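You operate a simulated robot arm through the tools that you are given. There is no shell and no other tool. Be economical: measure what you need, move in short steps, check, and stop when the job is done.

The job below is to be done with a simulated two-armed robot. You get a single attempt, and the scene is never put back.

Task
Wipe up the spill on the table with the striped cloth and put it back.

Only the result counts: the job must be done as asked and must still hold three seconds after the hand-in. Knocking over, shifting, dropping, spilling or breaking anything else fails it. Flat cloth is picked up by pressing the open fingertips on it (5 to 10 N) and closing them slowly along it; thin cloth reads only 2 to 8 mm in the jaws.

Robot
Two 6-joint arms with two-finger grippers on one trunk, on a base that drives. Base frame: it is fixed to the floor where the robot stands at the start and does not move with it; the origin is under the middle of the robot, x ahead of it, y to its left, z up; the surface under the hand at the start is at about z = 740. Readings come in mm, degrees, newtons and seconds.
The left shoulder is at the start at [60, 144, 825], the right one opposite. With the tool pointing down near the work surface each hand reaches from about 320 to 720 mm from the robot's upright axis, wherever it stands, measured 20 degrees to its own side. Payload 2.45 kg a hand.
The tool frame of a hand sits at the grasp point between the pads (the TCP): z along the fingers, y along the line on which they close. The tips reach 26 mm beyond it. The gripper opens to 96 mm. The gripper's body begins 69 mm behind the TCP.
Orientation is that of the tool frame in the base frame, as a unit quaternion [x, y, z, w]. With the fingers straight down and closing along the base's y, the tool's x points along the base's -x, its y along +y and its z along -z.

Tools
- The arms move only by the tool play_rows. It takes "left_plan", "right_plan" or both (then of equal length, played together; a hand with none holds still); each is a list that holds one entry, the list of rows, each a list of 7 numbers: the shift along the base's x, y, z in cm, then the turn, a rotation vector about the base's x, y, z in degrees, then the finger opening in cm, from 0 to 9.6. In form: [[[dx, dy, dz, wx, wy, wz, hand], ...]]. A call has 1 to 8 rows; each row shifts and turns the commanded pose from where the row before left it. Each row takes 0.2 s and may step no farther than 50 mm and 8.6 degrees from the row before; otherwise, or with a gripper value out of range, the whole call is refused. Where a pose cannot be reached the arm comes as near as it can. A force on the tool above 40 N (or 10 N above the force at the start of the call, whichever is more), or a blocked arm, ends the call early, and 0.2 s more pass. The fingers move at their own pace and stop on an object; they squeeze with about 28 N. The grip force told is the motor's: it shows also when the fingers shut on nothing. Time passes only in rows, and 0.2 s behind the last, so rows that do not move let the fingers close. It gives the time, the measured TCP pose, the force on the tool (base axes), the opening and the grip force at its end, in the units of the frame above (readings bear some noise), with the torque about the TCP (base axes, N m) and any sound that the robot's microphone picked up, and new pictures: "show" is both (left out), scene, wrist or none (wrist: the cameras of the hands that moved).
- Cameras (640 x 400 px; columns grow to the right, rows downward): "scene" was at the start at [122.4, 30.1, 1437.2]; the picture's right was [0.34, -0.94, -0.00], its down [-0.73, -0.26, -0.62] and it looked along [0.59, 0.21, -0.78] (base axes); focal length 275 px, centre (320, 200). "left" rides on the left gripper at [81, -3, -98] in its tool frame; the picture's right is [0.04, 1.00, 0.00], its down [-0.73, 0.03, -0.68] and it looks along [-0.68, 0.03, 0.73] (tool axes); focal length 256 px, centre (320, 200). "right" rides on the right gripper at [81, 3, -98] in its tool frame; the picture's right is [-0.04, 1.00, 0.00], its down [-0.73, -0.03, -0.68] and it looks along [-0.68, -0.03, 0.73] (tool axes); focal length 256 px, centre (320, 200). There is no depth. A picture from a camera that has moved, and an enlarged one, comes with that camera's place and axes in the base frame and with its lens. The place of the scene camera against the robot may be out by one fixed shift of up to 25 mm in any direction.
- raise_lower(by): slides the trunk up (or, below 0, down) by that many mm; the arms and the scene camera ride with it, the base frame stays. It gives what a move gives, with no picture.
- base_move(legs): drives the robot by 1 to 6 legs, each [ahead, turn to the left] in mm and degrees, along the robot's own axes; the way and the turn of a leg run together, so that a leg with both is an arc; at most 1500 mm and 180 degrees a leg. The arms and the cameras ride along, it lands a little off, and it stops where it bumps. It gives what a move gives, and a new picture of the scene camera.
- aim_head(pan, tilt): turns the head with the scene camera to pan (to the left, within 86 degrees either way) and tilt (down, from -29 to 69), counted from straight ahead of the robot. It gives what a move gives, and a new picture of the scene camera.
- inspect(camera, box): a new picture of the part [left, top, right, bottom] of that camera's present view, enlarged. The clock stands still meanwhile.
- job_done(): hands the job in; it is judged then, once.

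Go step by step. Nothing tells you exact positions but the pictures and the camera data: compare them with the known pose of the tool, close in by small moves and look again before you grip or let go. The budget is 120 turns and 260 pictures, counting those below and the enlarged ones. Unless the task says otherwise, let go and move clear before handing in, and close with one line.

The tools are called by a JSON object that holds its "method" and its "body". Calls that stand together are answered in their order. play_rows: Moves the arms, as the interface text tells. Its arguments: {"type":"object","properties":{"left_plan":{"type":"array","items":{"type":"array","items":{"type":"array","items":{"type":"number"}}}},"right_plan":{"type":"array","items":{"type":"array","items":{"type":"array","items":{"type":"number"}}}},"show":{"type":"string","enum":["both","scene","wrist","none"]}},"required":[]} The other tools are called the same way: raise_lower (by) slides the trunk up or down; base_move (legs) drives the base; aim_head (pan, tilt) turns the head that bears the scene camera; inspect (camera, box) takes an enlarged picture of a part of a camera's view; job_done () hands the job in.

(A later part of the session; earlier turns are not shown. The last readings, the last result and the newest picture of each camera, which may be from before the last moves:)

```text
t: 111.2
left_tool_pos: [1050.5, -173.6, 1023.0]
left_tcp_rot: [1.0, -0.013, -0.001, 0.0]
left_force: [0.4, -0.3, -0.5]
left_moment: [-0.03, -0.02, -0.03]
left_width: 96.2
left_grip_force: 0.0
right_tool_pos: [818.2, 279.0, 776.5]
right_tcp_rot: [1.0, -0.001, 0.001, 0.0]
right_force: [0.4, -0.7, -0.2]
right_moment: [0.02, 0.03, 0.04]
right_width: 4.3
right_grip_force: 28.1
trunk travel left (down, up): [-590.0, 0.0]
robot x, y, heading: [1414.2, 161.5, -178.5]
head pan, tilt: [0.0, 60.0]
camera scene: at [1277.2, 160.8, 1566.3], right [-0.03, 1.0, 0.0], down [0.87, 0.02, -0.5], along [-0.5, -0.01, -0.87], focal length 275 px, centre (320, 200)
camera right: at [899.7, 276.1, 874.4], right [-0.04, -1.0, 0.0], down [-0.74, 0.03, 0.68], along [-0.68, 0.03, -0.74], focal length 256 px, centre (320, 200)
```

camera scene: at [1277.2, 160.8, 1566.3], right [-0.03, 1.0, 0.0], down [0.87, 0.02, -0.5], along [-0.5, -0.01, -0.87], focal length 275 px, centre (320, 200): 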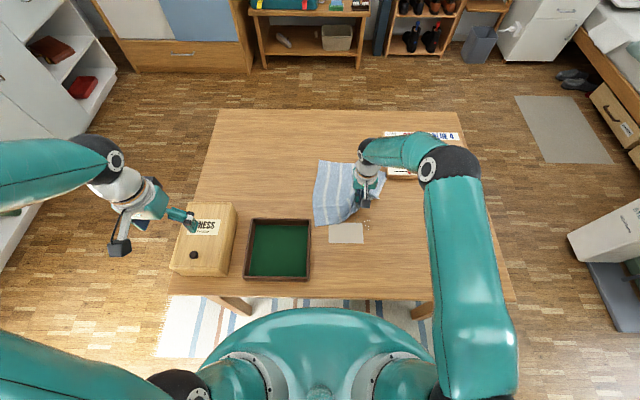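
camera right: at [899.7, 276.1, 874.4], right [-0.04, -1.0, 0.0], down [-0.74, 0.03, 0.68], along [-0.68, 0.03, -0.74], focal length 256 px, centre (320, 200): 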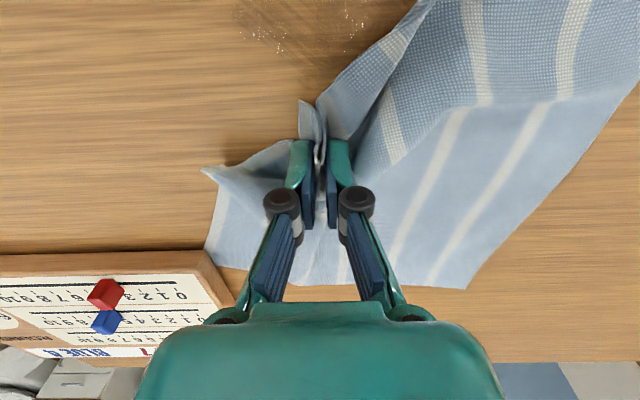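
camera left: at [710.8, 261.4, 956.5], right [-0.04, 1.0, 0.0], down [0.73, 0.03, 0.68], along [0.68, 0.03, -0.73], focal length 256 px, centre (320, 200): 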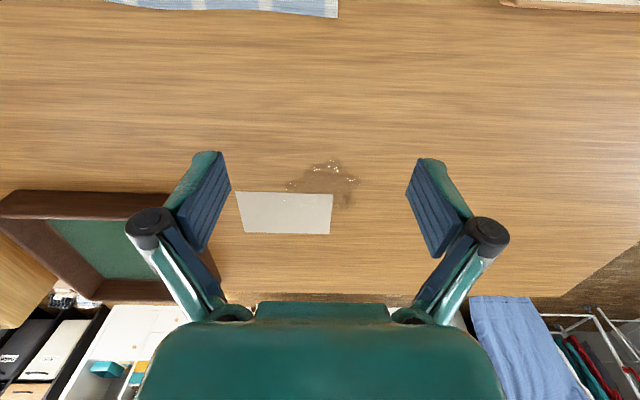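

{"method": "inspect", "body": {"camera": "right", "box": [200, 0, 420, 120]}}

{"method": "inspect", "body": {"camera": "scene", "box": [300, 180, 400, 250]}}

```text
2.91 times, centred on (310, 60) of right
camera zoom: at [899.7, 276.1, 874.4], right [-0.04, -1.0, 0.0], down [-0.74, 0.03, 0.68], along [-0.68, 0.03, -0.74], focal length 745 px, centre (349, 607)
```

zoom: 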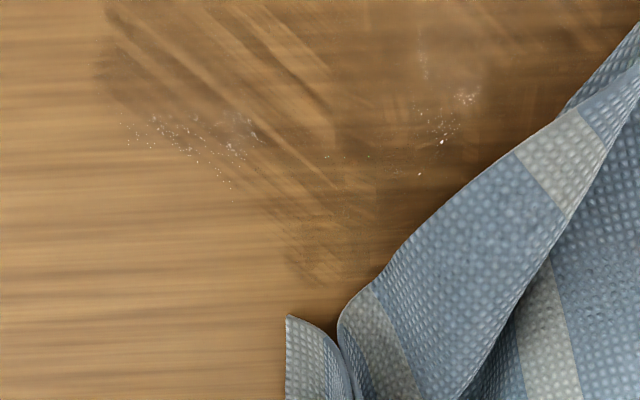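

```text
5.71 times, centred on (350, 215) of scene
camera zoom: at [1277.2, 160.8, 1566.3], right [-0.03, 1.0, 0.0], down [0.87, 0.02, -0.5], along [-0.5, -0.01, -0.87], focal length 1570 px, centre (149, 114)
```

zoom: 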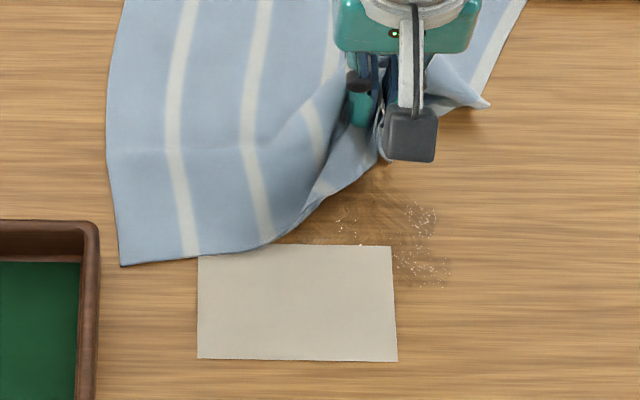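

The pressed strips are clean, but the coverage is patchy. I'll do a systematic raster over x 860–918, y 235–315.

{"method": "play_rows", "body": {"right_plan": [[[2.2, -2, 0, 0, 0, 0, 0], [2.2, -2, -0.5, 0, 0, 0, 0], [0, 0, -0.5, 0, 0, 0, 0], [0, 2, 0, 0, 0, 0, 0], [0, 2, 0, 0, 0, 0, 0], [0, 2, 0, 0, 0, 0, 0], [0, 2, 0, 0, 0, 0, 0], [1, 0, 0, 0, 0, 0, 0]]], "show": "none"}}

{"method": "play_rows", "body": {"right_plan": [[[0, -2, 0, 0, 0, 0, 0], [0, -2, 0, 0, 0, 0, 0], [0, -2, 0, 0, 0, 0, 0], [0.8, -2, 0, 0, 0, 0, 0], [0, 2, 0, 0, 0, 0, 0], [0, 2, 0, 0, 0, 0, 0], [0, 2, 0, 0, 0, 0, 0], [0.8, 2, 0, 0, 0, 0, 0]]], "show": "wrist"}}

```text
t: 113.0
left_tool_pos: [1051.1, -173.7, 1023.1]
left_tcp_rot: [1.0, -0.013, -0.001, 0.0]
left_force: [-0.1, 0.6, -0.1]
left_moment: [-0.02, 0.03, -0.01]
left_width: 96.0
left_grip_force: 0.1
right_tool_pos: [871.9, 320.5, 766.9]
right_tcp_rot: [1.0, -0.001, -0.001, -0.002]
right_force: [-7.7, 0.3, 16.4]
right_moment: [0.12, 0.09, 0.01]
right_width: 4.8
right_grip_force: 27.9
trunk travel left (down, up): [-590.0, 0.0]
robot x, y, heading: [1414.8, 161.7, -178.6]
head pan, tilt: [0.0, 60.0]
```

```text
t: 114.8
left_tool_pos: [1050.1, -172.7, 1023.3]
left_tcp_rot: [1.0, -0.013, 0.0, 0.0]
left_force: [0.3, -0.2, 0.1]
left_moment: [0.05, 0.01, 0.01]
left_width: 96.2
left_grip_force: 0.0
right_tool_pos: [892.8, 320.3, 768.5]
right_tcp_rot: [1.0, -0.001, 0.0, 0.0]
right_force: [-1.8, -3.0, 8.7]
right_moment: [-0.05, -0.01, -0.01]
right_width: 4.3
right_grip_force: 27.6
trunk travel left (down, up): [-590.0, 0.0]
robot x, y, heading: [1417.0, 162.9, -178.6]
head pan, tilt: [0.0, 60.0]
camera right: at [974.1, 316.5, 866.1], right [-0.04, -1.0, 0.0], down [-0.73, 0.03, 0.68], along [-0.68, 0.03, -0.73], focal length 256 px, centre (320, 200)
```

right: 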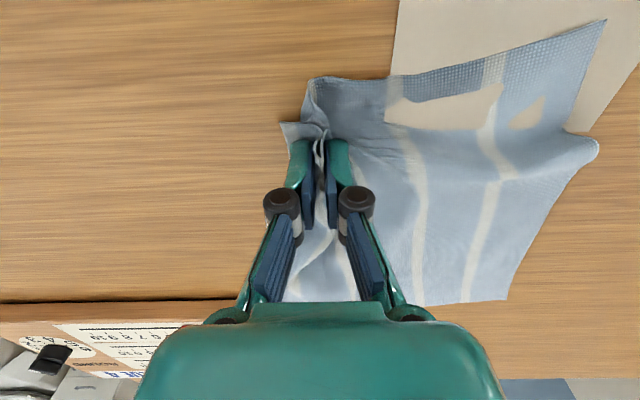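

{"method": "play_rows", "body": {"right_plan": [[[0.2, -2, -0.03, 0, 0, 0, 0], [0, -2, 0, 0, 0, 0, 0], [0, -2, 0, 0, 0, 0, 0], [0.8, -2, 0, 0, 0, 0, 0], [0, 2, 0, 0, 0, 0, 0], [0, 2, 0, 0, 0, 0, 0], [0, 2, 0, 0, 0, 0, 0], [0.8, 2, 0, 0, 0, 0, 0]]], "show": "none"}}

{"method": "play_rows", "body": {"right_plan": [[[0, -2, 0, 0, 0, 0, 0], [0, -2, 0, 0, 0, 0, 0], [0, -2, 0, 0, 0, 0, 0], [0.8, -2, 0, 0, 0, 0, 0], [0, 2, 0, 0, 0, 0, 0], [0, 2, 0, 0, 0, 0, 0], [0, 2, 0, 0, 0, 0, 0], [0, 2, 0, 0, 0, 0, 0]]], "show": "both"}}

```text
t: 116.2
left_tool_pos: [1051.2, -171.6, 1022.2]
left_tcp_rot: [1.0, -0.013, -0.001, 0.002]
left_force: [1.1, 0.6, 0.3]
left_moment: [0.03, -0.01, -0.02]
left_width: 96.1
left_grip_force: 0.0
right_tool_pos: [901.1, 273.3, 767.7]
right_tcp_rot: [1.0, -0.001, -0.002, 0.0]
right_force: [4.4, -1.1, 19.3]
right_moment: [0.04, -0.22, -0.05]
right_width: 4.5
right_grip_force: 27.9
trunk travel left (down, up): [-590.0, 0.0]
robot x, y, heading: [1415.4, 167.2, -178.5]
head pan, tilt: [0.0, 60.0]
stopped in row 7 (right hand): the force on the tool passed its limit at 40 N (the readings are from after the stop); the commanded pose is now the measured one
```

```text
t: 118.0
left_tool_pos: [1052.1, -172.9, 1023.8]
left_tcp_rot: [1.0, -0.012, -0.002, 0.001]
left_force: [0.2, -0.2, 0.2]
left_moment: [0.02, -0.02, 0.0]
left_width: 95.9
left_grip_force: 0.1
right_tool_pos: [909.9, 272.1, 767.5]
right_tcp_rot: [1.0, 0.0, -0.002, 0.001]
right_force: [0.4, -8.4, 19.7]
right_moment: [-0.14, -0.12, -0.08]
right_width: 4.5
right_grip_force: 28.5
trunk travel left (down, up): [-590.0, 0.0]
robot x, y, heading: [1419.6, 161.4, -178.5]
head pan, tilt: [0.0, 60.0]
camera scene: at [1280.2, 160.0, 1566.7], right [-0.03, 1.0, 0.0], down [0.87, 0.02, -0.5], along [-0.5, -0.01, -0.87], focal length 275 px, centre (320, 200)
camera right: at [990.6, 269.1, 865.2], right [-0.04, -1.0, 0.0], down [-0.73, 0.03, 0.68], along [-0.68, 0.03, -0.73], focal length 256 px, centre (320, 200)
```

scene: 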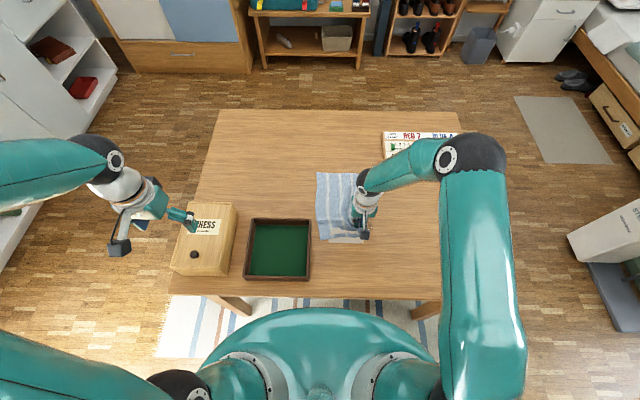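
right: 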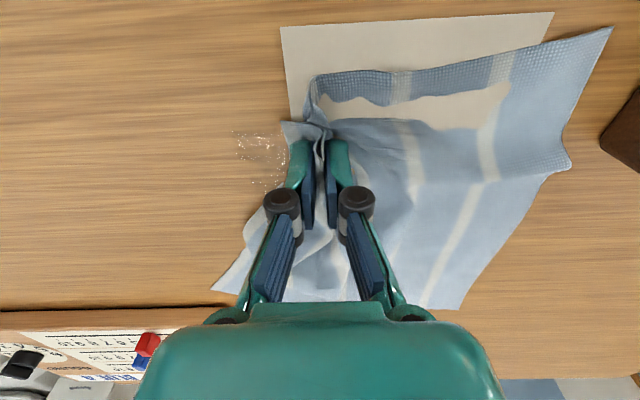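

A faint remainder is visible at about (905, 305). I'll keep scrubbing there.

{"method": "play_rows", "body": {"right_plan": [[[0.5, 1.8, 0.03, 0, 0, 0, 0], [0, 1.8, 0, 0, 0, 0, 0], [0, 1.6, 0, 0, 0, 0, 0], [-0.8, 0, 0, 0, 0, 0, 0], [0, -1.8, 0, 0, 0, 0, 0], [0, -1.8, 0, 0, 0, 0, 0], [-0.8, 0, 0, 0, 0, 0, 0], [0, 1.8, 0, 0, 0, 0, 0]]], "show": "none"}}

{"method": "play_rows", "body": {"right_plan": [[[0, 1.8, 0, 0, 0, 0, 0], [-0.8, 0, 0, 0, 0, 0, 0], [0, -1.8, 0, 0, 0, 0, 0], [0, -1.8, 0, 0, 0, 0, 0], [0, -2, 0.3, 0, 0, 0, 0], [0, -3, 0.7, 0, 0, 0, 0], [-2, -2, 0, 0, 0, 0, 0], [-3, 0, 0, 0, 0, 0, 0]]], "show": "wrist"}}

```text
t: 119.8
left_tool_pos: [1051.9, -173.4, 1023.3]
left_tcp_rot: [1.0, -0.013, -0.003, 0.0]
left_force: [0.0, -0.1, 0.4]
left_moment: [0.0, 0.0, 0.01]
left_width: 95.8
left_grip_force: 0.0
right_tool_pos: [898.0, 305.1, 768.1]
right_tcp_rot: [1.0, -0.001, -0.004, 0.002]
right_force: [-2.4, -9.7, 25.1]
right_moment: [-0.27, -0.05, -0.06]
right_width: 4.6
right_grip_force: 27.8
trunk travel left (down, up): [-590.0, 0.0]
robot x, y, heading: [1415.7, 158.0, -178.7]
head pan, tilt: [0.0, 60.0]
```

```text
t: 121.6
left_tool_pos: [1048.5, -172.4, 1021.9]
left_tcp_rot: [1.0, -0.013, -0.001, 0.001]
left_force: [-0.7, -0.3, -1.2]
left_moment: [-0.03, 0.0, -0.02]
left_width: 96.0
left_grip_force: 0.0
right_tool_pos: [838.6, 219.8, 775.4]
right_tcp_rot: [1.0, -0.001, 0.0, 0.001]
right_force: [-0.6, -0.3, 0.3]
right_moment: [-0.01, -0.01, -0.02]
right_width: 4.2
right_grip_force: 28.1
trunk travel left (down, up): [-590.0, 0.0]
robot x, y, heading: [1415.8, 161.7, -178.8]
head pan, tilt: [0.0, 60.0]
camera right: at [920.8, 217.6, 874.6], right [-0.04, -1.0, 0.0], down [-0.73, 0.03, 0.68], along [-0.68, 0.03, -0.73], focal length 256 px, centre (320, 200)
```

right: 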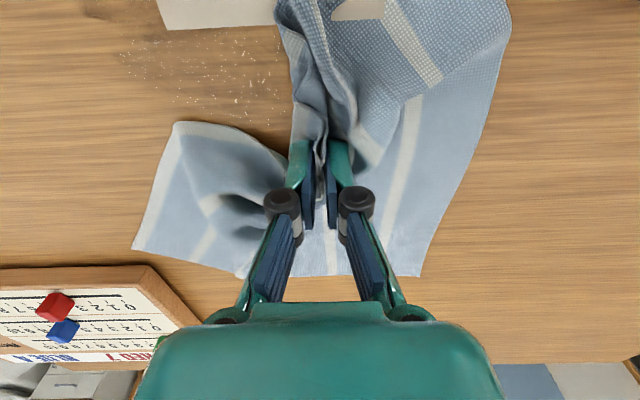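

{"method": "inspect", "body": {"camera": "right", "box": [80, 0, 320, 150]}}

{"method": "inspect", "body": {"camera": "scene", "box": [290, 160, 400, 250]}}

```text
2.67 times, centred on (200, 75) of right
camera zoom: at [920.8, 217.6, 874.6], right [-0.04, -1.0, 0.0], down [-0.73, 0.03, 0.68], along [-0.68, 0.03, -0.73], focal length 683 px, centre (640, 533)
```

zoom: 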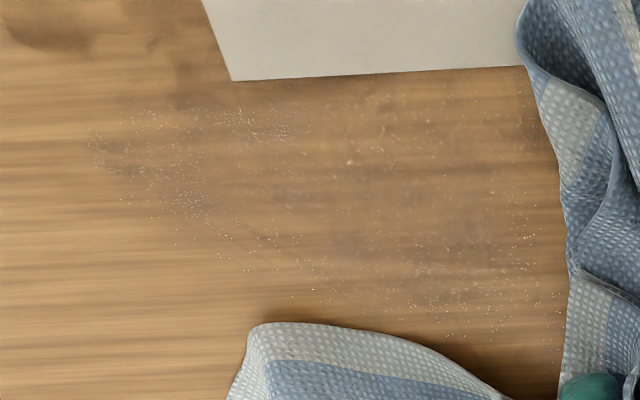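

```text
4.44 times, centred on (345, 205) of scene
camera zoom: at [1277.5, 161.1, 1566.3], right [-0.03, 1.0, 0.0], down [0.87, 0.02, -0.5], along [-0.5, -0.01, -0.87], focal length 1221 px, centre (209, 178)
```

zoom: 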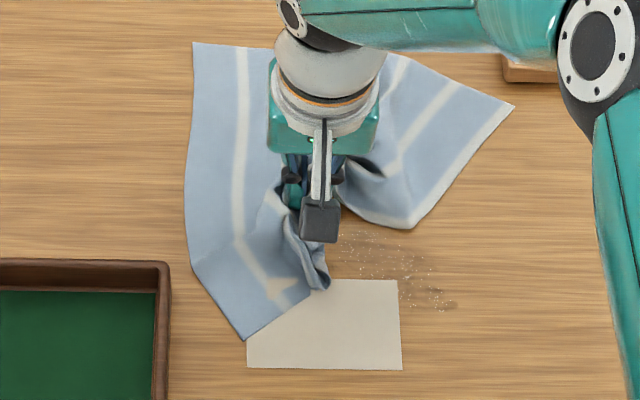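

Nearly gone. To see what remains, I'll bring the idle left hand's camera over for a clear view.

{"method": "play_rows", "body": {"left_plan": [[[0, 4, -1.5, 0, 0, 0, 9.6], [0, 4, -1.5, 0, 0, 0, 9.6], [0, 4, -1.5, 0, 0, 0, 9.6], [0, 4, -1.5, 0, 0, 0, 9.6], [0, 4, -1.5, 0, 0, 0, 9.6], [0, 3, -1, 0, 0, 0, 9.6]]], "show": "wrist"}}

{"method": "inspect", "body": {"camera": "left", "box": [60, 130, 260, 255]}}

```text
t: 123.0
left_tool_pos: [1047.7, 56.4, 936.3]
left_tcp_rot: [1.0, -0.013, -0.001, 0.0]
left_force: [0.1, 0.0, -0.4]
left_moment: [-0.03, -0.02, -0.01]
left_width: 96.2
left_grip_force: 0.0
right_tool_pos: [838.7, 220.8, 778.5]
right_tcp_rot: [1.0, -0.001, 0.0, 0.0]
right_force: [-0.9, 0.0, -0.8]
right_moment: [-0.01, 0.04, -0.01]
right_width: 4.3
right_grip_force: 28.7
trunk travel left (down, up): [-590.0, 0.0]
robot x, y, heading: [1412.1, 164.6, -178.3]
head pan, tilt: [0.0, 60.0]
camera left: at [1130.0, 56.8, 1035.2], right [0.01, -1.0, 0.0], down [-0.73, -0.01, 0.68], along [-0.68, -0.01, -0.73], focal length 256 px, centre (320, 200)
```

left: 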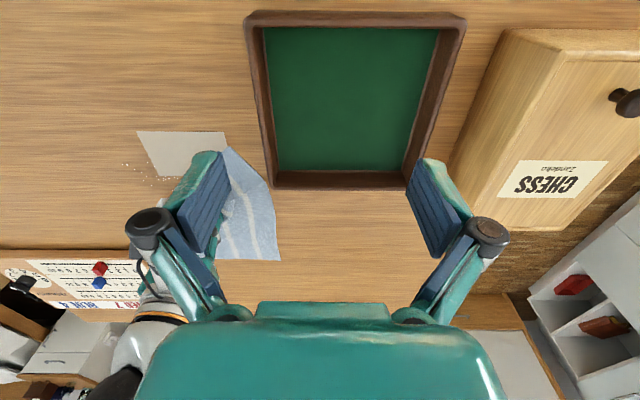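

```text
3.20 times, centred on (160, 192) of left
camera zoom: at [1130.0, 56.8, 1035.2], right [0.01, -1.0, 0.0], down [-0.73, -0.01, 0.68], along [-0.68, -0.01, -0.73], focal length 819 px, centre (832, 224)
```

zoom: 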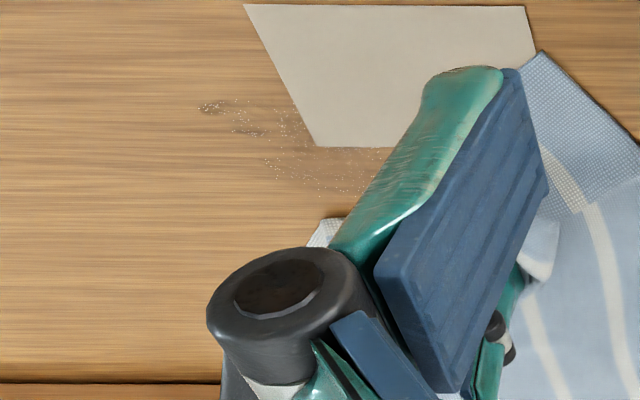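

Small remnants are left at about x 905–925, y 285–328. I'll do more passes there.

{"method": "play_rows", "body": {"right_plan": [[[2.6, 2.2, 0.3, 0, 0, 0, 0], [2.6, 2.2, 0, 0, 0, 0, 0], [2.3, 2.0, -0.3, 0, 0, 0, 0], [0, 0, -0.9, 0, 0, 0, 0], [0, 1.8, 0, 0, 0, 0, 0], [0, 1.8, 0, 0, 0, 0, 0], [0, 1.4, 0, 0, 0, 0, 0], [0.8, 0, 0, 0, 0, 0, 0]]], "show": "none"}}

{"method": "play_rows", "body": {"right_plan": [[[0, -1.8, 0, 0, 0, 0, 0], [0, -1.8, 0, 0, 0, 0, 0], [0, -1.4, 0, 0, 0, 0, 0], [-1.4, 0, 0, 0, 0, 0, 0], [0, 1.8, 0, 0, 0, 0, 0], [0, 1.8, 0, 0, 0, 0, 0], [0, 1.4, 0, 0, 0, 0, 0], [-0.8, 0, 0, 0, 0, 0, 0]]], "show": "wrist"}}

```text
t: 124.8
left_tool_pos: [1048.5, 54.7, 937.2]
left_tcp_rot: [1.0, -0.013, -0.001, 0.001]
left_force: [-0.3, 0.3, 0.5]
left_moment: [0.03, -0.01, 0.02]
left_width: 95.7
left_grip_force: 0.1
right_tool_pos: [921.7, 332.8, 767.3]
right_tcp_rot: [1.0, 0.0, 0.0, 0.001]
right_force: [-0.8, 0.3, 1.0]
right_moment: [-0.04, -0.01, -0.03]
right_width: 4.2
right_grip_force: 28.3
trunk travel left (down, up): [-590.0, 0.0]
robot x, y, heading: [1414.6, 162.2, -178.5]
head pan, tilt: [0.0, 60.0]
```

```text
t: 126.6
left_tool_pos: [1048.9, 54.9, 938.2]
left_tcp_rot: [1.0, -0.013, 0.0, 0.0]
left_force: [-0.7, 0.2, 0.9]
left_moment: [0.04, 0.05, 0.0]
left_width: 96.2
left_grip_force: 0.0
right_tool_pos: [901.4, 332.6, 768.6]
right_tcp_rot: [1.0, -0.001, -0.001, 0.001]
right_force: [0.1, 0.5, -0.3]
right_moment: [-0.01, -0.01, -0.03]
right_width: 4.3
right_grip_force: 28.0
trunk travel left (down, up): [-590.0, 0.0]
robot x, y, heading: [1415.9, 162.4, -178.6]
head pan, tilt: [0.0, 60.0]
camera right: at [981.9, 330.0, 865.6], right [-0.04, -1.0, 0.0], down [-0.73, 0.03, 0.68], along [-0.68, 0.03, -0.73], focal length 256 px, centre (320, 200)
```

right: 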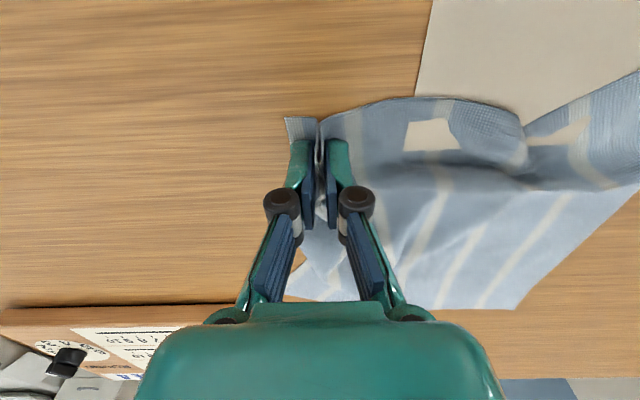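

That wasn't pressing. I'll lower by 1.5 mm and repeat.

{"method": "play_rows", "body": {"right_plan": [[[0.6, 0, -0.15, 0, 0, 0, 0], [0, -1.0, 0, 0, 0, 0, 0]]], "show": "none"}}

```text
t: 127.2
left_tool_pos: [1049.7, 54.9, 937.5]
left_tcp_rot: [1.0, -0.013, -0.001, 0.0]
left_force: [0.8, 0.7, 0.0]
left_moment: [0.02, 0.0, -0.01]
left_width: 96.1
left_grip_force: 0.1
right_tool_pos: [905.5, 322.9, 766.2]
right_tcp_rot: [1.0, -0.001, -0.001, 0.0]
right_force: [0.6, 3.0, 6.4]
right_moment: [0.07, 0.03, 0.0]
right_width: 4.6
right_grip_force: 28.1
trunk travel left (down, up): [-590.0, 0.0]
robot x, y, heading: [1417.3, 160.8, -178.5]
head pan, tilt: [0.0, 60.0]
```

{"method": "play_rows", "body": {"right_plan": [[[0, -1.8, -0.03, 0, 0, 0, 0], [0, -1.8, 0, 0, 0, 0, 0], [0.8, -0.5, 0, 0, 0, 0, 0], [0, 1.8, 0, 0, 0, 0, 0], [0, 1.8, 0, 0, 0, 0, 0], [0, 1.0, 0, 0, 0, 0, 0], [0.8, 0, 0, 0, 0, 0, 0], [0, -1.8, 0, 0, 0, 0, 0]]], "show": "none"}}

{"method": "play_rows", "body": {"right_plan": [[[0, -1.8, 0, 0, 0, 0, 0], [-2.4, 0, 0, 0, 0, 0, 0], [0, 1.8, 0, 0, 0, 0, 0], [0, 1.8, 0, 0, 0, 0, 0], [-0.8, 0, 0, 0, 0, 0, 0], [0, -1.8, 0, 0, 0, 0, 0], [0, -1.8, 0, 0, 0, 0, 0], [0, -1.8, 0, 0, 0, 0, 0]]], "show": "wrist"}}

```text
t: 129.0
left_tool_pos: [1051.0, 55.0, 938.8]
left_tcp_rot: [1.0, -0.014, -0.001, 0.001]
left_force: [-0.3, -0.5, -0.1]
left_moment: [-0.01, 0.01, -0.02]
left_width: 96.0
left_grip_force: 0.0
right_tool_pos: [924.3, 311.1, 766.6]
right_tcp_rot: [1.0, 0.0, -0.001, 0.0]
right_force: [0.4, 13.3, 34.4]
right_moment: [0.39, -0.08, 0.01]
right_width: 4.2
right_grip_force: 28.0
trunk travel left (down, up): [-590.0, 0.0]
robot x, y, heading: [1418.0, 159.4, -178.5]
head pan, tilt: [0.0, 60.0]
```

```text
t: 130.8
left_tool_pos: [1050.2, 54.3, 938.5]
left_tcp_rot: [1.0, -0.013, -0.001, 0.0]
left_force: [0.0, 0.1, 0.0]
left_moment: [0.04, -0.01, -0.03]
left_width: 96.1
left_grip_force: 0.1
right_tool_pos: [891.8, 275.9, 766.9]
right_tcp_rot: [1.0, -0.001, -0.002, 0.001]
right_force: [0.2, 9.5, 21.8]
right_moment: [0.27, -0.08, 0.0]
right_width: 4.3
right_grip_force: 28.1
trunk travel left (down, up): [-590.0, 0.0]
robot x, y, heading: [1414.2, 165.8, -178.6]
head pan, tilt: [0.0, 60.0]
camera right: at [973.5, 272.6, 863.9], right [-0.04, -1.0, 0.0], down [-0.73, 0.03, 0.68], along [-0.68, 0.03, -0.73], focal length 256 px, centre (320, 200)
```

right: 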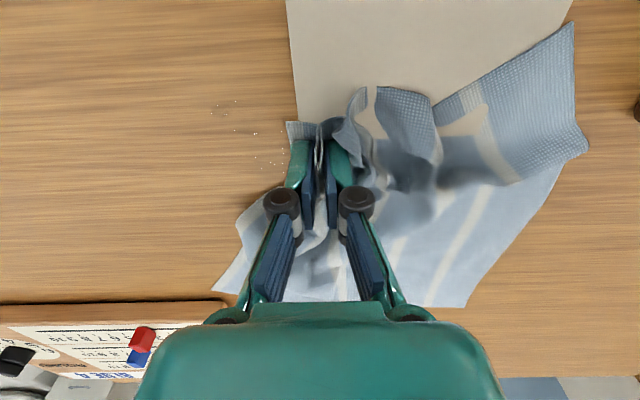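

Almost clean. One more raster over the near part and then over the card corner.

{"method": "play_rows", "body": {"right_plan": [[[0, -2, 0, 0, 0, 0, 0], [0, -2, 0, 0, 0, 0, 0], [-1.2, 0, 0, 0, 0, 0, 0], [0, 2.3, 0, 0, 0, 0, 0], [0, 2.3, 0, 0, 0, 0, 0], [-1.2, 2.0, 0, 0, 0, 0, 0], [0, -2.3, 0, 0, 0, 0, 0], [0, -2.3, 0, 0, 0, 0, 0]]], "show": "none"}}

{"method": "play_rows", "body": {"right_plan": [[[1.5, -1.5, 0, 0, 0, 0, 0], [2.5, 0, 0, 0, 0, 0, 0], [0.6, 0, 0, 0, 0, 0, 0], [0, 1.8, 0, 0, 0, 0, 0], [0, 1.8, 0, 0, 0, 0, 0], [0.8, 0, 0, 0, 0, 0, 0], [0, -1.8, 0, 0, 0, 0, 0], [0, -2.2, 0, 0, 0, 0, 0]]], "show": "wrist"}}

```text
t: 132.6
left_tool_pos: [1049.4, 54.9, 938.2]
left_tcp_rot: [1.0, -0.013, -0.001, 0.001]
left_force: [-0.2, 0.8, 0.5]
left_moment: [-0.03, 0.01, -0.04]
left_width: 95.7
left_grip_force: 0.1
right_tool_pos: [865.4, 255.3, 766.1]
right_tcp_rot: [1.0, -0.001, -0.002, 0.0]
right_force: [-1.7, 7.5, 20.9]
right_moment: [0.32, -0.01, 0.02]
right_width: 4.4
right_grip_force: 28.3
trunk travel left (down, up): [-590.0, 0.0]
robot x, y, heading: [1417.5, 158.8, -178.4]
head pan, tilt: [0.0, 60.0]
```

```text
t: 134.4
left_tool_pos: [1050.7, 54.8, 937.1]
left_tcp_rot: [1.0, -0.013, -0.001, 0.001]
left_force: [-0.8, -0.5, -0.6]
left_moment: [0.0, -0.01, 0.04]
left_width: 96.2
left_grip_force: 0.1
right_tool_pos: [922.9, 236.0, 766.6]
right_tcp_rot: [1.0, -0.001, -0.002, 0.0]
right_force: [0.3, 7.7, 19.9]
right_moment: [0.28, -0.07, 0.02]
right_width: 4.5
right_grip_force: 28.3
trunk travel left (down, up): [-590.0, 0.0]
robot x, y, heading: [1414.9, 158.4, -178.5]
head pan, tilt: [0.0, 60.0]
camera right: at [1003.5, 232.7, 864.1], right [-0.04, -1.0, 0.0], down [-0.73, 0.03, 0.68], along [-0.68, 0.03, -0.73], focal length 256 px, centre (320, 200)
```

right: 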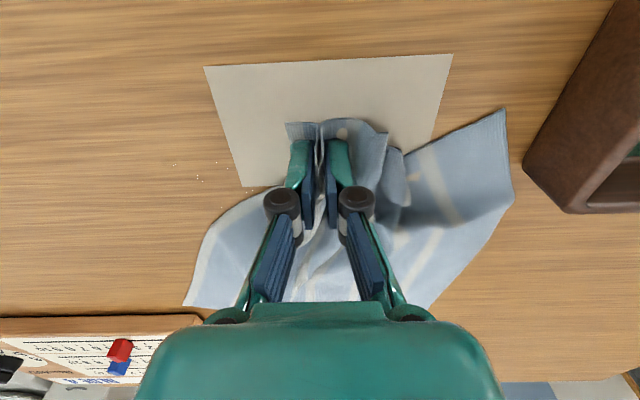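

The spill looks wiped. I'll lift the cloth and look at the table.

{"method": "play_rows", "body": {"right_plan": [[[0, 0, 2, 0, 0, 0, 0], [-1, 0, 3, 0, 0, 0, 0], [-2, 0, 3, 0, 0, 0, 0], [-3, 0, 2, 0, 0, 0, 0], [-4, 0, 0, 0, 0, 0, 0], [-3, 0, 0, 0, 0, 0, 0]]], "show": "both"}}

{"method": "inspect", "body": {"camera": "left", "box": [60, 110, 260, 235]}}

```text
t: 135.8
left_tool_pos: [1049.3, 55.8, 937.2]
left_tcp_rot: [1.0, -0.013, -0.001, 0.0]
left_force: [0.6, 0.8, 0.3]
left_moment: [0.01, 0.03, -0.02]
left_width: 96.2
left_grip_force: 0.1
right_tool_pos: [790.5, 232.9, 864.5]
right_tcp_rot: [1.0, 0.0, 0.0, 0.001]
right_force: [-0.1, -0.1, 0.1]
right_moment: [0.0, -0.01, -0.02]
right_width: 4.6
right_grip_force: 27.8
trunk travel left (down, up): [-590.0, 0.0]
robot x, y, heading: [1413.1, 163.1, -178.4]
head pan, tilt: [0.0, 60.0]
camera scene: at [1277.8, 160.8, 1566.4], right [-0.03, 1.0, 0.0], down [0.87, 0.02, -0.5], along [-0.5, -0.01, -0.87], focal length 275 px, centre (320, 200)
camera right: at [871.9, 230.3, 962.7], right [-0.04, -1.0, 0.0], down [-0.73, 0.03, 0.68], along [-0.68, 0.03, -0.73], focal length 256 px, centre (320, 200)
```

scene: 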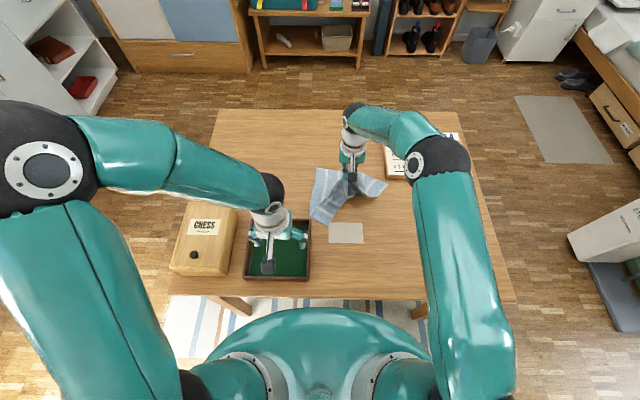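
right: 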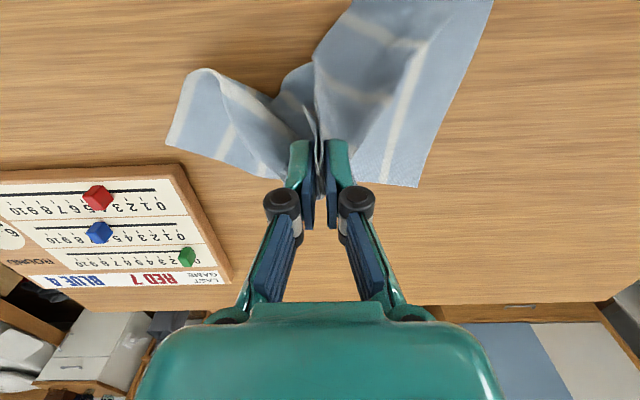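

```text
3.20 times, centred on (160, 172) of left
camera zoom: at [1129.9, 55.8, 1035.3], right [0.01, -1.0, 0.0], down [-0.73, -0.01, 0.68], along [-0.68, -0.01, -0.73], focal length 819 px, centre (832, 288)
```

zoom: 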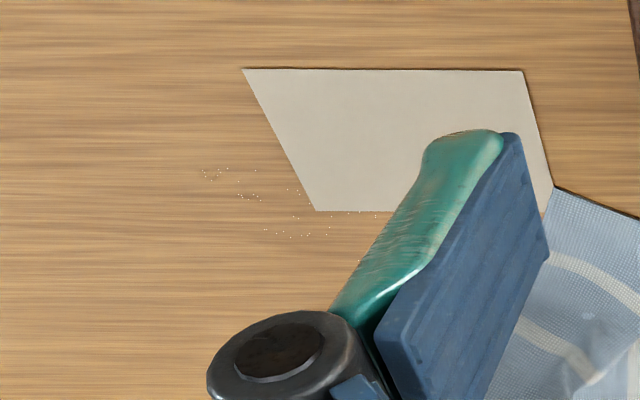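

{"method": "inspect", "body": {"camera": "left", "box": [100, 140, 200, 200]}}

```text
6.40 times, centred on (150, 170) of left
camera zoom: at [1129.9, 55.8, 1035.3], right [0.01, -1.0, 0.0], down [-0.73, -0.01, 0.68], along [-0.68, -0.01, -0.73], focal length 1638 px, centre (1408, 392)
```

zoom: 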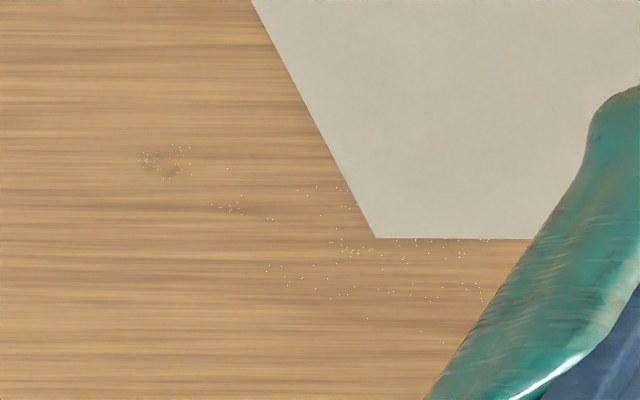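

Two tiny remnants at about (920, 324) and (909, 313). I'll give those a final pass.

{"method": "play_rows", "body": {"right_plan": [[[3, 1.7, -2.2, 0, 0, 0, 0], [3, 1.7, -2.2, 0, 0, 0, 0], [3, 1.7, -2.2, 0, 0, 0, 0], [2.8, 1.7, -2.2, 0, 0, 0, 0], [0, 0, -0.7, 0, 0, 0, 0]]], "show": "none"}}

```text
t: 137.0
left_tool_pos: [1049.7, 55.3, 939.3]
left_tcp_rot: [1.0, -0.013, -0.001, 0.0]
left_force: [0.2, -0.1, -0.2]
left_moment: [0.0, 0.04, 0.0]
left_width: 96.1
left_grip_force: 0.0
right_tool_pos: [908.3, 303.3, 773.3]
right_tcp_rot: [1.0, -0.002, -0.001, 0.001]
right_force: [0.5, -0.3, 1.1]
right_moment: [0.01, 0.0, -0.01]
right_width: 4.3
right_grip_force: 28.1
trunk travel left (down, up): [-590.0, 0.0]
robot x, y, heading: [1414.1, 160.9, -178.5]
head pan, tilt: [0.0, 60.0]
```

{"method": "play_rows", "body": {"right_plan": [[[0, 0, -0.2, 0, 0, 0, 0], [0, 0, 0, 0, 0, 0, 0]]], "show": "none"}}

```text
t: 137.6
left_tool_pos: [1048.2, 56.1, 937.4]
left_tcp_rot: [1.0, -0.013, -0.001, 0.002]
left_force: [0.6, -0.1, 0.1]
left_moment: [0.03, -0.02, -0.02]
left_width: 96.3
left_grip_force: 0.0
right_tool_pos: [909.0, 303.2, 770.4]
right_tcp_rot: [1.0, -0.001, 0.0, 0.001]
right_force: [0.1, 0.3, 0.5]
right_moment: [-0.03, -0.01, -0.01]
right_width: 4.4
right_grip_force: 28.1
trunk travel left (down, up): [-590.0, 0.0]
robot x, y, heading: [1414.0, 157.7, -178.6]
head pan, tilt: [0.0, 60.0]
```

{"method": "play_rows", "body": {"right_plan": [[[0, 0, -0.3, 0, 0, 0, 0], [0, 0, -0.12, 0, 0, 0, 0], [0, 1.5, 0, 0, 0, 0, 0], [0, 1.5, 0, 0, 0, 0, 0], [1.0, 0, 0, 0, 0, 0, 0], [0, -1.5, 0, 0, 0, 0, 0], [0, -1.5, 0, 0, 0, 0, 0]]], "show": "none"}}

{"method": "play_rows", "body": {"right_plan": [[[0, 1.5, -0.02, 0, 0, 0, 0], [0, 1.5, 0, 0, 0, 0, 0], [-0.6, 0, 0, 0, 0, 0, 0], [0, -1.5, 0, 0, 0, 0, 0], [0, -1.5, 0, 0, 0, 0, 0], [-1.2, 0, 0, 0, 0, 0, 0], [0, 2, 0, 0, 0, 0, 0], [0, -2, 0, 0, 0, 0, 0]]], "show": "none"}}

{"method": "play_rows", "body": {"right_plan": [[[0, 0, 2, 0, 0, 0, 0], [-2, -1, 3, 0, 0, 0, 0], [-3, -1, 3, 0, 0, 0, 0], [-3.5, -2, 2, 0, 0, 0, 0], [-4, -2, 0, 0, 0, 0, 0]]], "show": "none"}}

{"method": "inspect", "body": {"camera": "left", "box": [90, 120, 250, 220]}}

```text
t: 139.2
left_tool_pos: [1050.6, 55.1, 939.4]
left_tcp_rot: [1.0, -0.013, -0.002, 0.001]
left_force: [0.0, -0.7, -0.1]
left_moment: [0.02, 0.02, -0.04]
left_width: 96.2
left_grip_force: 0.2
right_tool_pos: [919.6, 304.9, 766.2]
right_tcp_rot: [1.0, -0.002, -0.002, 0.0]
right_force: [3.0, 14.2, 33.6]
right_moment: [0.43, -0.08, -0.02]
right_width: 4.6
right_grip_force: 28.1
trunk travel left (down, up): [-590.0, 0.0]
robot x, y, heading: [1415.7, 161.5, -178.5]
head pan, tilt: [0.0, 60.0]
```

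```text
t: 141.0
left_tool_pos: [1048.4, 54.7, 937.9]
left_tcp_rot: [1.0, -0.014, -0.001, 0.0]
left_force: [-0.4, -0.6, -0.7]
left_moment: [0.02, -0.06, 0.0]
left_width: 96.3
left_grip_force: 0.0
right_tool_pos: [899.9, 302.6, 767.1]
right_tcp_rot: [1.0, -0.001, -0.001, 0.0]
right_force: [0.9, 5.9, 16.4]
right_moment: [0.21, -0.04, 0.0]
right_width: 4.6
right_grip_force: 27.7
trunk travel left (down, up): [-590.0, 0.0]
robot x, y, heading: [1415.9, 160.1, -178.7]
head pan, tilt: [0.0, 60.0]
```

```text
t: 142.2
left_tool_pos: [1048.0, 55.4, 937.0]
left_tcp_rot: [1.0, -0.013, 0.0, 0.0]
left_force: [0.2, -0.9, 0.0]
left_moment: [0.02, -0.03, -0.02]
left_width: 96.1
left_grip_force: 0.1
right_tool_pos: [776.4, 242.0, 862.2]
right_tcp_rot: [1.0, 0.0, 0.001, 0.001]
right_force: [-0.7, -0.8, -0.6]
right_moment: [-0.02, -0.05, -0.05]
right_width: 4.4
right_grip_force: 28.5
trunk travel left (down, up): [-590.0, 0.0]
robot x, y, heading: [1417.0, 161.0, -178.6]
head pan, tilt: [0.0, 60.0]
```

```text
4.00 times, centred on (170, 170) of left
camera zoom: at [1128.9, 55.5, 1034.9], right [0.01, -1.0, 0.0], down [-0.73, -0.01, 0.68], along [-0.68, -0.01, -0.73], focal length 1024 px, centre (920, 320)
```

zoom: 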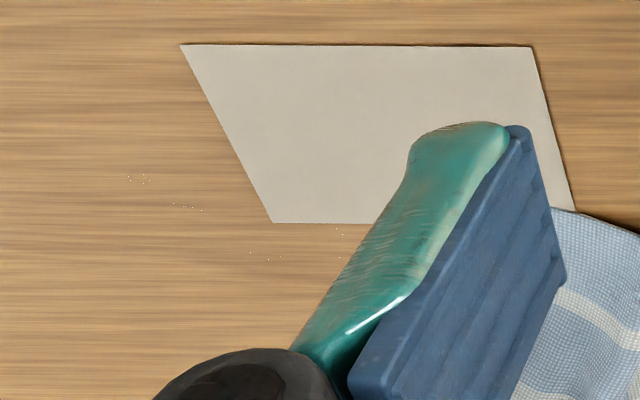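

The spill is gone. Now to see how the cloth lies before laying it down.

{"method": "play_rows", "body": {"right_plan": [[[0, 0, 0, 0, 0, 0, 0]]], "left_plan": [[[0, 0, 4, 0, 0, 0, 9.6]]], "show": "both"}}

{"method": "inspect", "body": {"camera": "scene", "box": [280, 110, 440, 250]}}

```text
t: 142.6
left_tool_pos: [1050.5, 56.1, 974.6]
left_tcp_rot: [1.0, -0.015, -0.001, 0.0]
left_force: [0.3, 1.0, 0.6]
left_moment: [-0.03, -0.01, 0.01]
left_width: 95.9
left_grip_force: 0.0
right_tool_pos: [777.0, 241.7, 864.1]
right_tcp_rot: [1.0, 0.001, -0.002, 0.001]
right_force: [0.6, 0.0, -0.6]
right_moment: [0.03, 0.02, -0.04]
right_width: 4.4
right_grip_force: 28.5
trunk travel left (down, up): [-590.0, 0.0]
robot x, y, heading: [1418.7, 159.5, -178.6]
head pan, tilt: [0.0, 60.0]
camera scene: at [1279.0, 160.6, 1566.4], right [-0.03, 1.0, 0.0], down [0.87, 0.02, -0.5], along [-0.5, -0.01, -0.87], focal length 275 px, centre (320, 200)
camera right: at [859.3, 238.3, 961.7], right [-0.04, -1.0, 0.0], down [-0.73, 0.03, 0.68], along [-0.68, 0.03, -0.73], focal length 256 px, centre (320, 200)
camera left: at [1132.1, 55.8, 1074.4], right [0.01, -1.0, 0.0], down [-0.73, -0.01, 0.68], along [-0.68, -0.01, -0.73], focal length 256 px, centre (320, 200)
```

scene: 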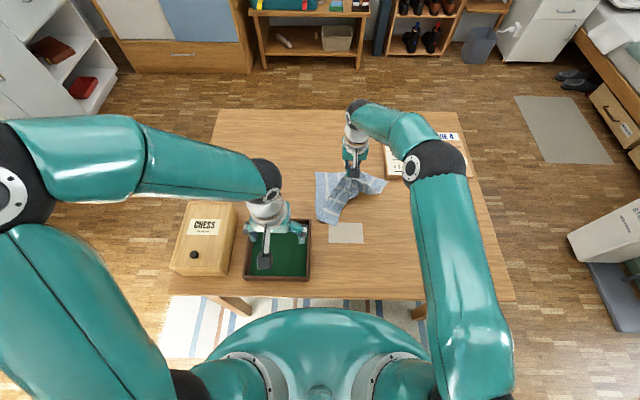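
right: 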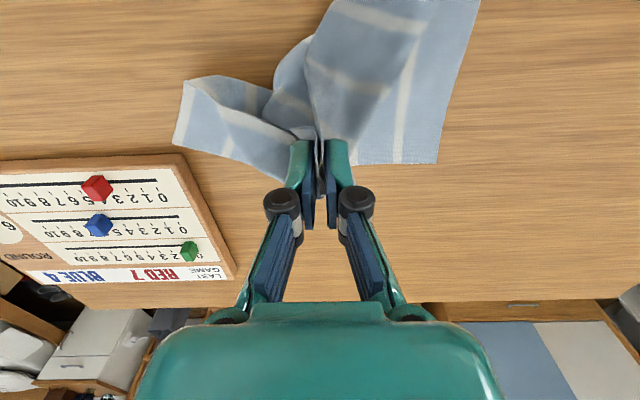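
left: 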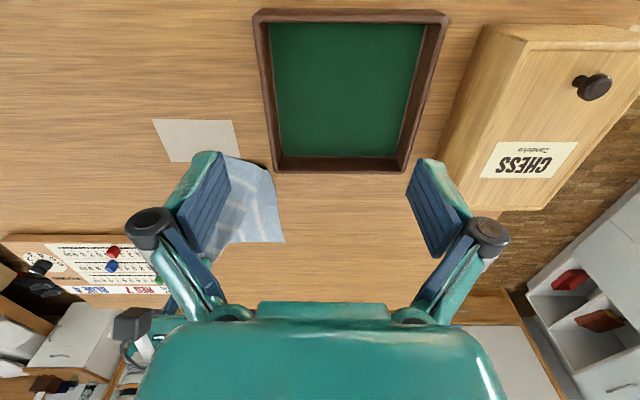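

```text
2.86 times, centred on (360, 180) of scene
camera zoom: at [1279.0, 160.6, 1566.4], right [-0.03, 1.0, 0.0], down [0.87, 0.02, -0.5], along [-0.5, -0.01, -0.87], focal length 785 px, centre (206, 257)
```

zoom: 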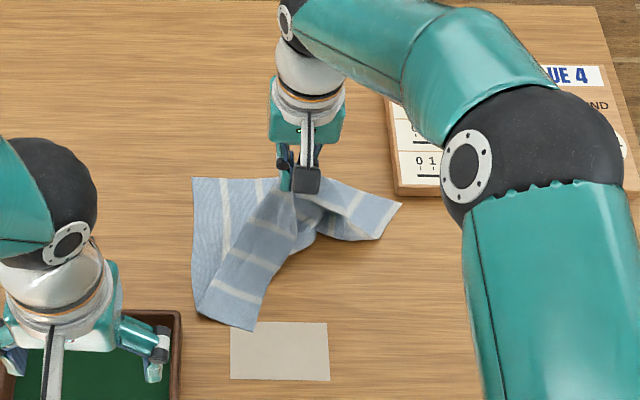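

The corner I hold is folded over the cloth's middle. I'll carry it back outwards so the cloth lies flat here, then drag it home from the front.

{"method": "play_rows", "body": {"right_plan": [[[1, 3.5, 1, 0, 0, 0, 0], [2, 4, 0, 0, 0, 0, 0], [2.5, 4, -1, 0, 0, 0, 0], [3, 4, -2, 0, 0, 0, 0], [3, 3, -2, 0, 0, 0, 0], [2.5, 2, -2, 0, 0, 0, 0]]], "show": "both"}}

```text
refused: row 4 steps farther than a row can; nothing moved
```

{"method": "play_rows", "body": {"right_plan": [[[1, 3.5, 1, 0, 0, 0, 0], [2, 4, 0, 0, 0, 0, 0], [2.5, 4, -1, 0, 0, 0, 0], [2.5, 3.5, -2, 0, 0, 0, 0], [3, 3, -2, 0, 0, 0, 0], [2.5, 2.5, -2, 0, 0, 0, 0]]], "show": "both"}}

```text
t: 144.0
left_tool_pos: [1049.4, 55.1, 975.3]
left_tcp_rot: [1.0, -0.013, -0.002, 0.001]
left_force: [0.3, -0.7, 0.5]
left_moment: [0.01, 0.0, -0.01]
left_width: 95.9
left_grip_force: 0.1
right_tool_pos: [912.4, 444.9, 802.8]
right_tcp_rot: [1.0, -0.001, -0.001, 0.0]
right_force: [-0.2, 0.1, 0.2]
right_moment: [0.03, -0.01, -0.01]
right_width: 4.1
right_grip_force: 27.7
trunk travel left (down, up): [-590.0, 0.0]
robot x, y, heading: [1416.7, 156.2, -178.6]
head pan, tilt: [0.0, 60.0]
camera scene: at [1277.8, 161.7, 1566.4], right [-0.03, 1.0, 0.0], down [0.87, 0.02, -0.5], along [-0.5, -0.01, -0.87], focal length 275 px, centre (320, 200)
camera right: at [993.5, 442.4, 900.3], right [-0.04, -1.0, 0.0], down [-0.73, 0.03, 0.68], along [-0.68, 0.03, -0.73], focal length 256 px, centre (320, 200)
```

scene: 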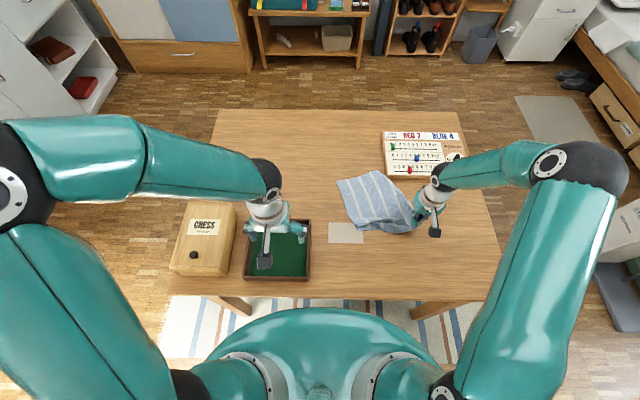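
right: 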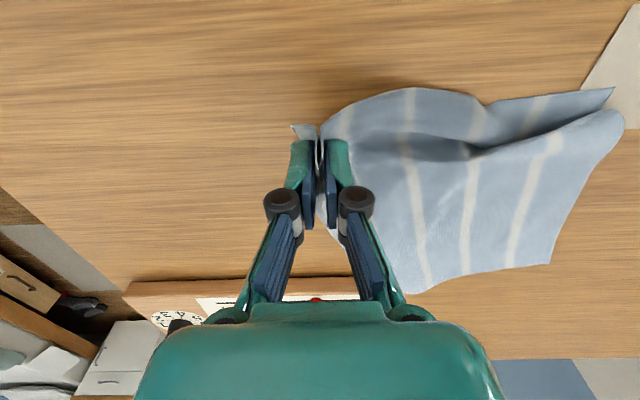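

{"method": "play_rows", "body": {"right_plan": [[[1, 0.8, -1.5, 0, 0, 0, 0], [0.5, 0.5, -1.2, 0, 0, 0, 0], [0, 0, 0, 0, 0, 0, 1], [0, 0, 0, 0, 0, 0, 3], [0, 0, 0.5, 0, 0, 0, 3.5], [0, 0, 4, 0, 0, 0, 3.5], [0, 0, 5, 0, 0, 0, 3.5], [4, 0, 1, 0, 0, 0, 3.5]]], "show": "both"}}

{"method": "inspect", "body": {"camera": "scene", "box": [310, 110, 450, 250]}}

```text
t: 145.8
left_tool_pos: [1050.8, 55.9, 976.7]
left_tcp_rot: [1.0, -0.013, -0.003, 0.001]
left_force: [0.1, 0.7, 0.1]
left_moment: [0.0, 0.06, 0.02]
left_width: 95.7
left_grip_force: 0.0
right_tool_pos: [965.8, 461.0, 885.6]
right_tcp_rot: [1.0, 0.0, -0.001, 0.001]
right_force: [0.2, -0.2, 1.0]
right_moment: [0.0, 0.01, 0.0]
right_width: 35.3
right_grip_force: 0.0
trunk travel left (down, up): [-590.0, 0.0]
robot x, y, heading: [1418.0, 157.0, -178.5]
head pan, tilt: [0.0, 60.0]
camera scene: at [1279.9, 161.2, 1566.5], right [-0.03, 1.0, 0.0], down [0.87, 0.02, -0.5], along [-0.5, -0.01, -0.87], focal length 275 px, centre (320, 200)
camera right: at [1048.2, 457.9, 982.3], right [-0.04, -1.0, 0.0], down [-0.73, 0.03, 0.68], along [-0.68, 0.03, -0.73], focal length 256 px, centre (320, 200)
```

scene: 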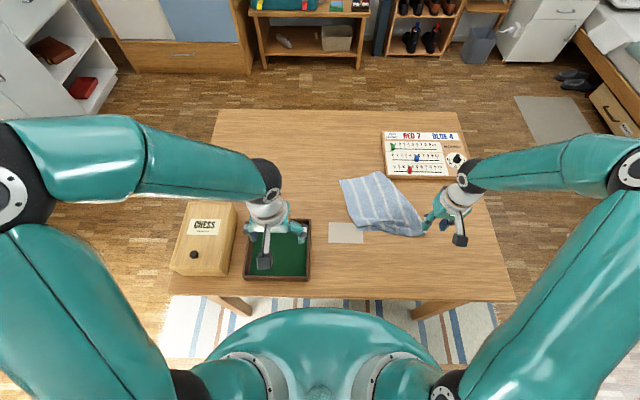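
right: 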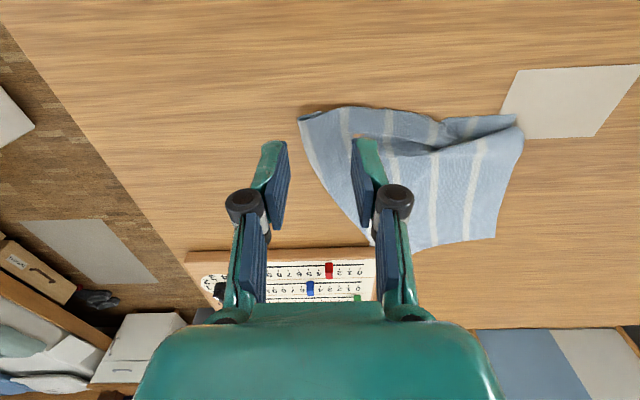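

```text
2.86 times, centred on (380, 180) of scene
camera zoom: at [1279.9, 161.2, 1566.5], right [-0.03, 1.0, 0.0], down [0.87, 0.02, -0.5], along [-0.5, -0.01, -0.87], focal length 785 px, centre (149, 257)
```

zoom: 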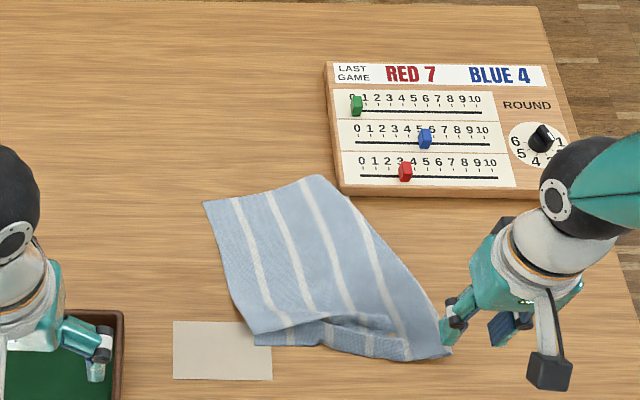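

The board is undisturbed. The cloth has a fold at its right side; I'll take a closer look with the left camera.

{"method": "play_rows", "body": {"left_plan": [[[0.5, 4, -1, 0, 0, 0, 9.6], [0.5, 4, -1, 0, 0, 0, 9.6], [0.5, 4, -1, 0, 0, 0, 9.6], [0.5, 4, -1, 0, 0, 0, 9.6], [0.5, 4, -1, 0, 0, 0, 9.6]]], "show": "wrist"}}

{"method": "inspect", "body": {"camera": "left", "box": [130, 110, 430, 300]}}

```text
t: 147.2
left_tool_pos: [1048.9, 243.4, 952.5]
left_tcp_rot: [0.999, 0.027, -0.015, -0.026]
left_force: [0.4, -1.1, -0.1]
left_moment: [0.0, -0.01, 0.01]
left_width: 95.9
left_grip_force: 0.1
right_tool_pos: [965.0, 460.5, 884.8]
right_tcp_rot: [1.0, -0.001, -0.001, 0.001]
right_force: [-0.4, 0.0, 0.8]
right_moment: [-0.02, -0.03, -0.02]
right_width: 34.8
right_grip_force: 0.0
trunk travel left (down, up): [-590.0, 0.0]
robot x, y, heading: [1413.0, 159.9, -178.5]
head pan, tilt: [0.0, 60.0]
stopped in row 5 (left hand): the arm was blocked; the commanded pose is now the measured one
camera left: at [1132.4, 245.3, 1046.9], right [0.09, -0.99, -0.05], down [-0.71, -0.1, 0.7], along [-0.7, -0.03, -0.72], focal length 256 px, centre (320, 200)
```

left: 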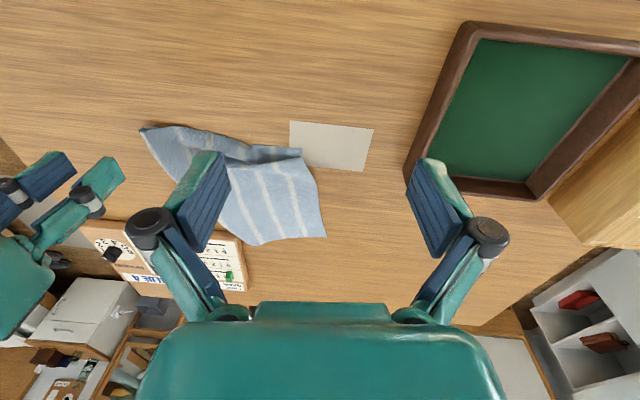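

```text
2.11 times, centred on (280, 205) of left
camera zoom: at [1132.4, 245.3, 1046.9], right [0.09, -0.99, -0.05], down [-0.71, -0.1, 0.7], along [-0.7, -0.03, -0.72], focal length 539 px, centre (404, 190)
```

zoom: 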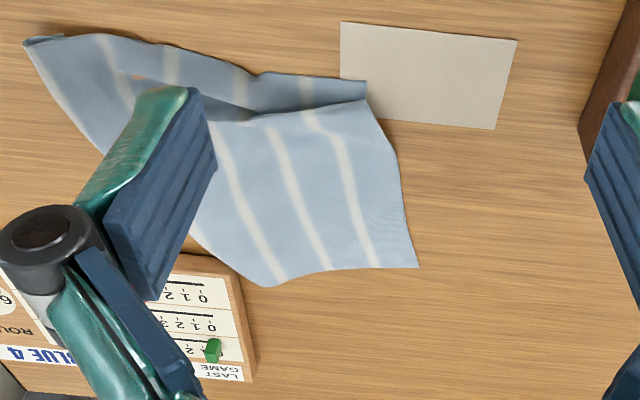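

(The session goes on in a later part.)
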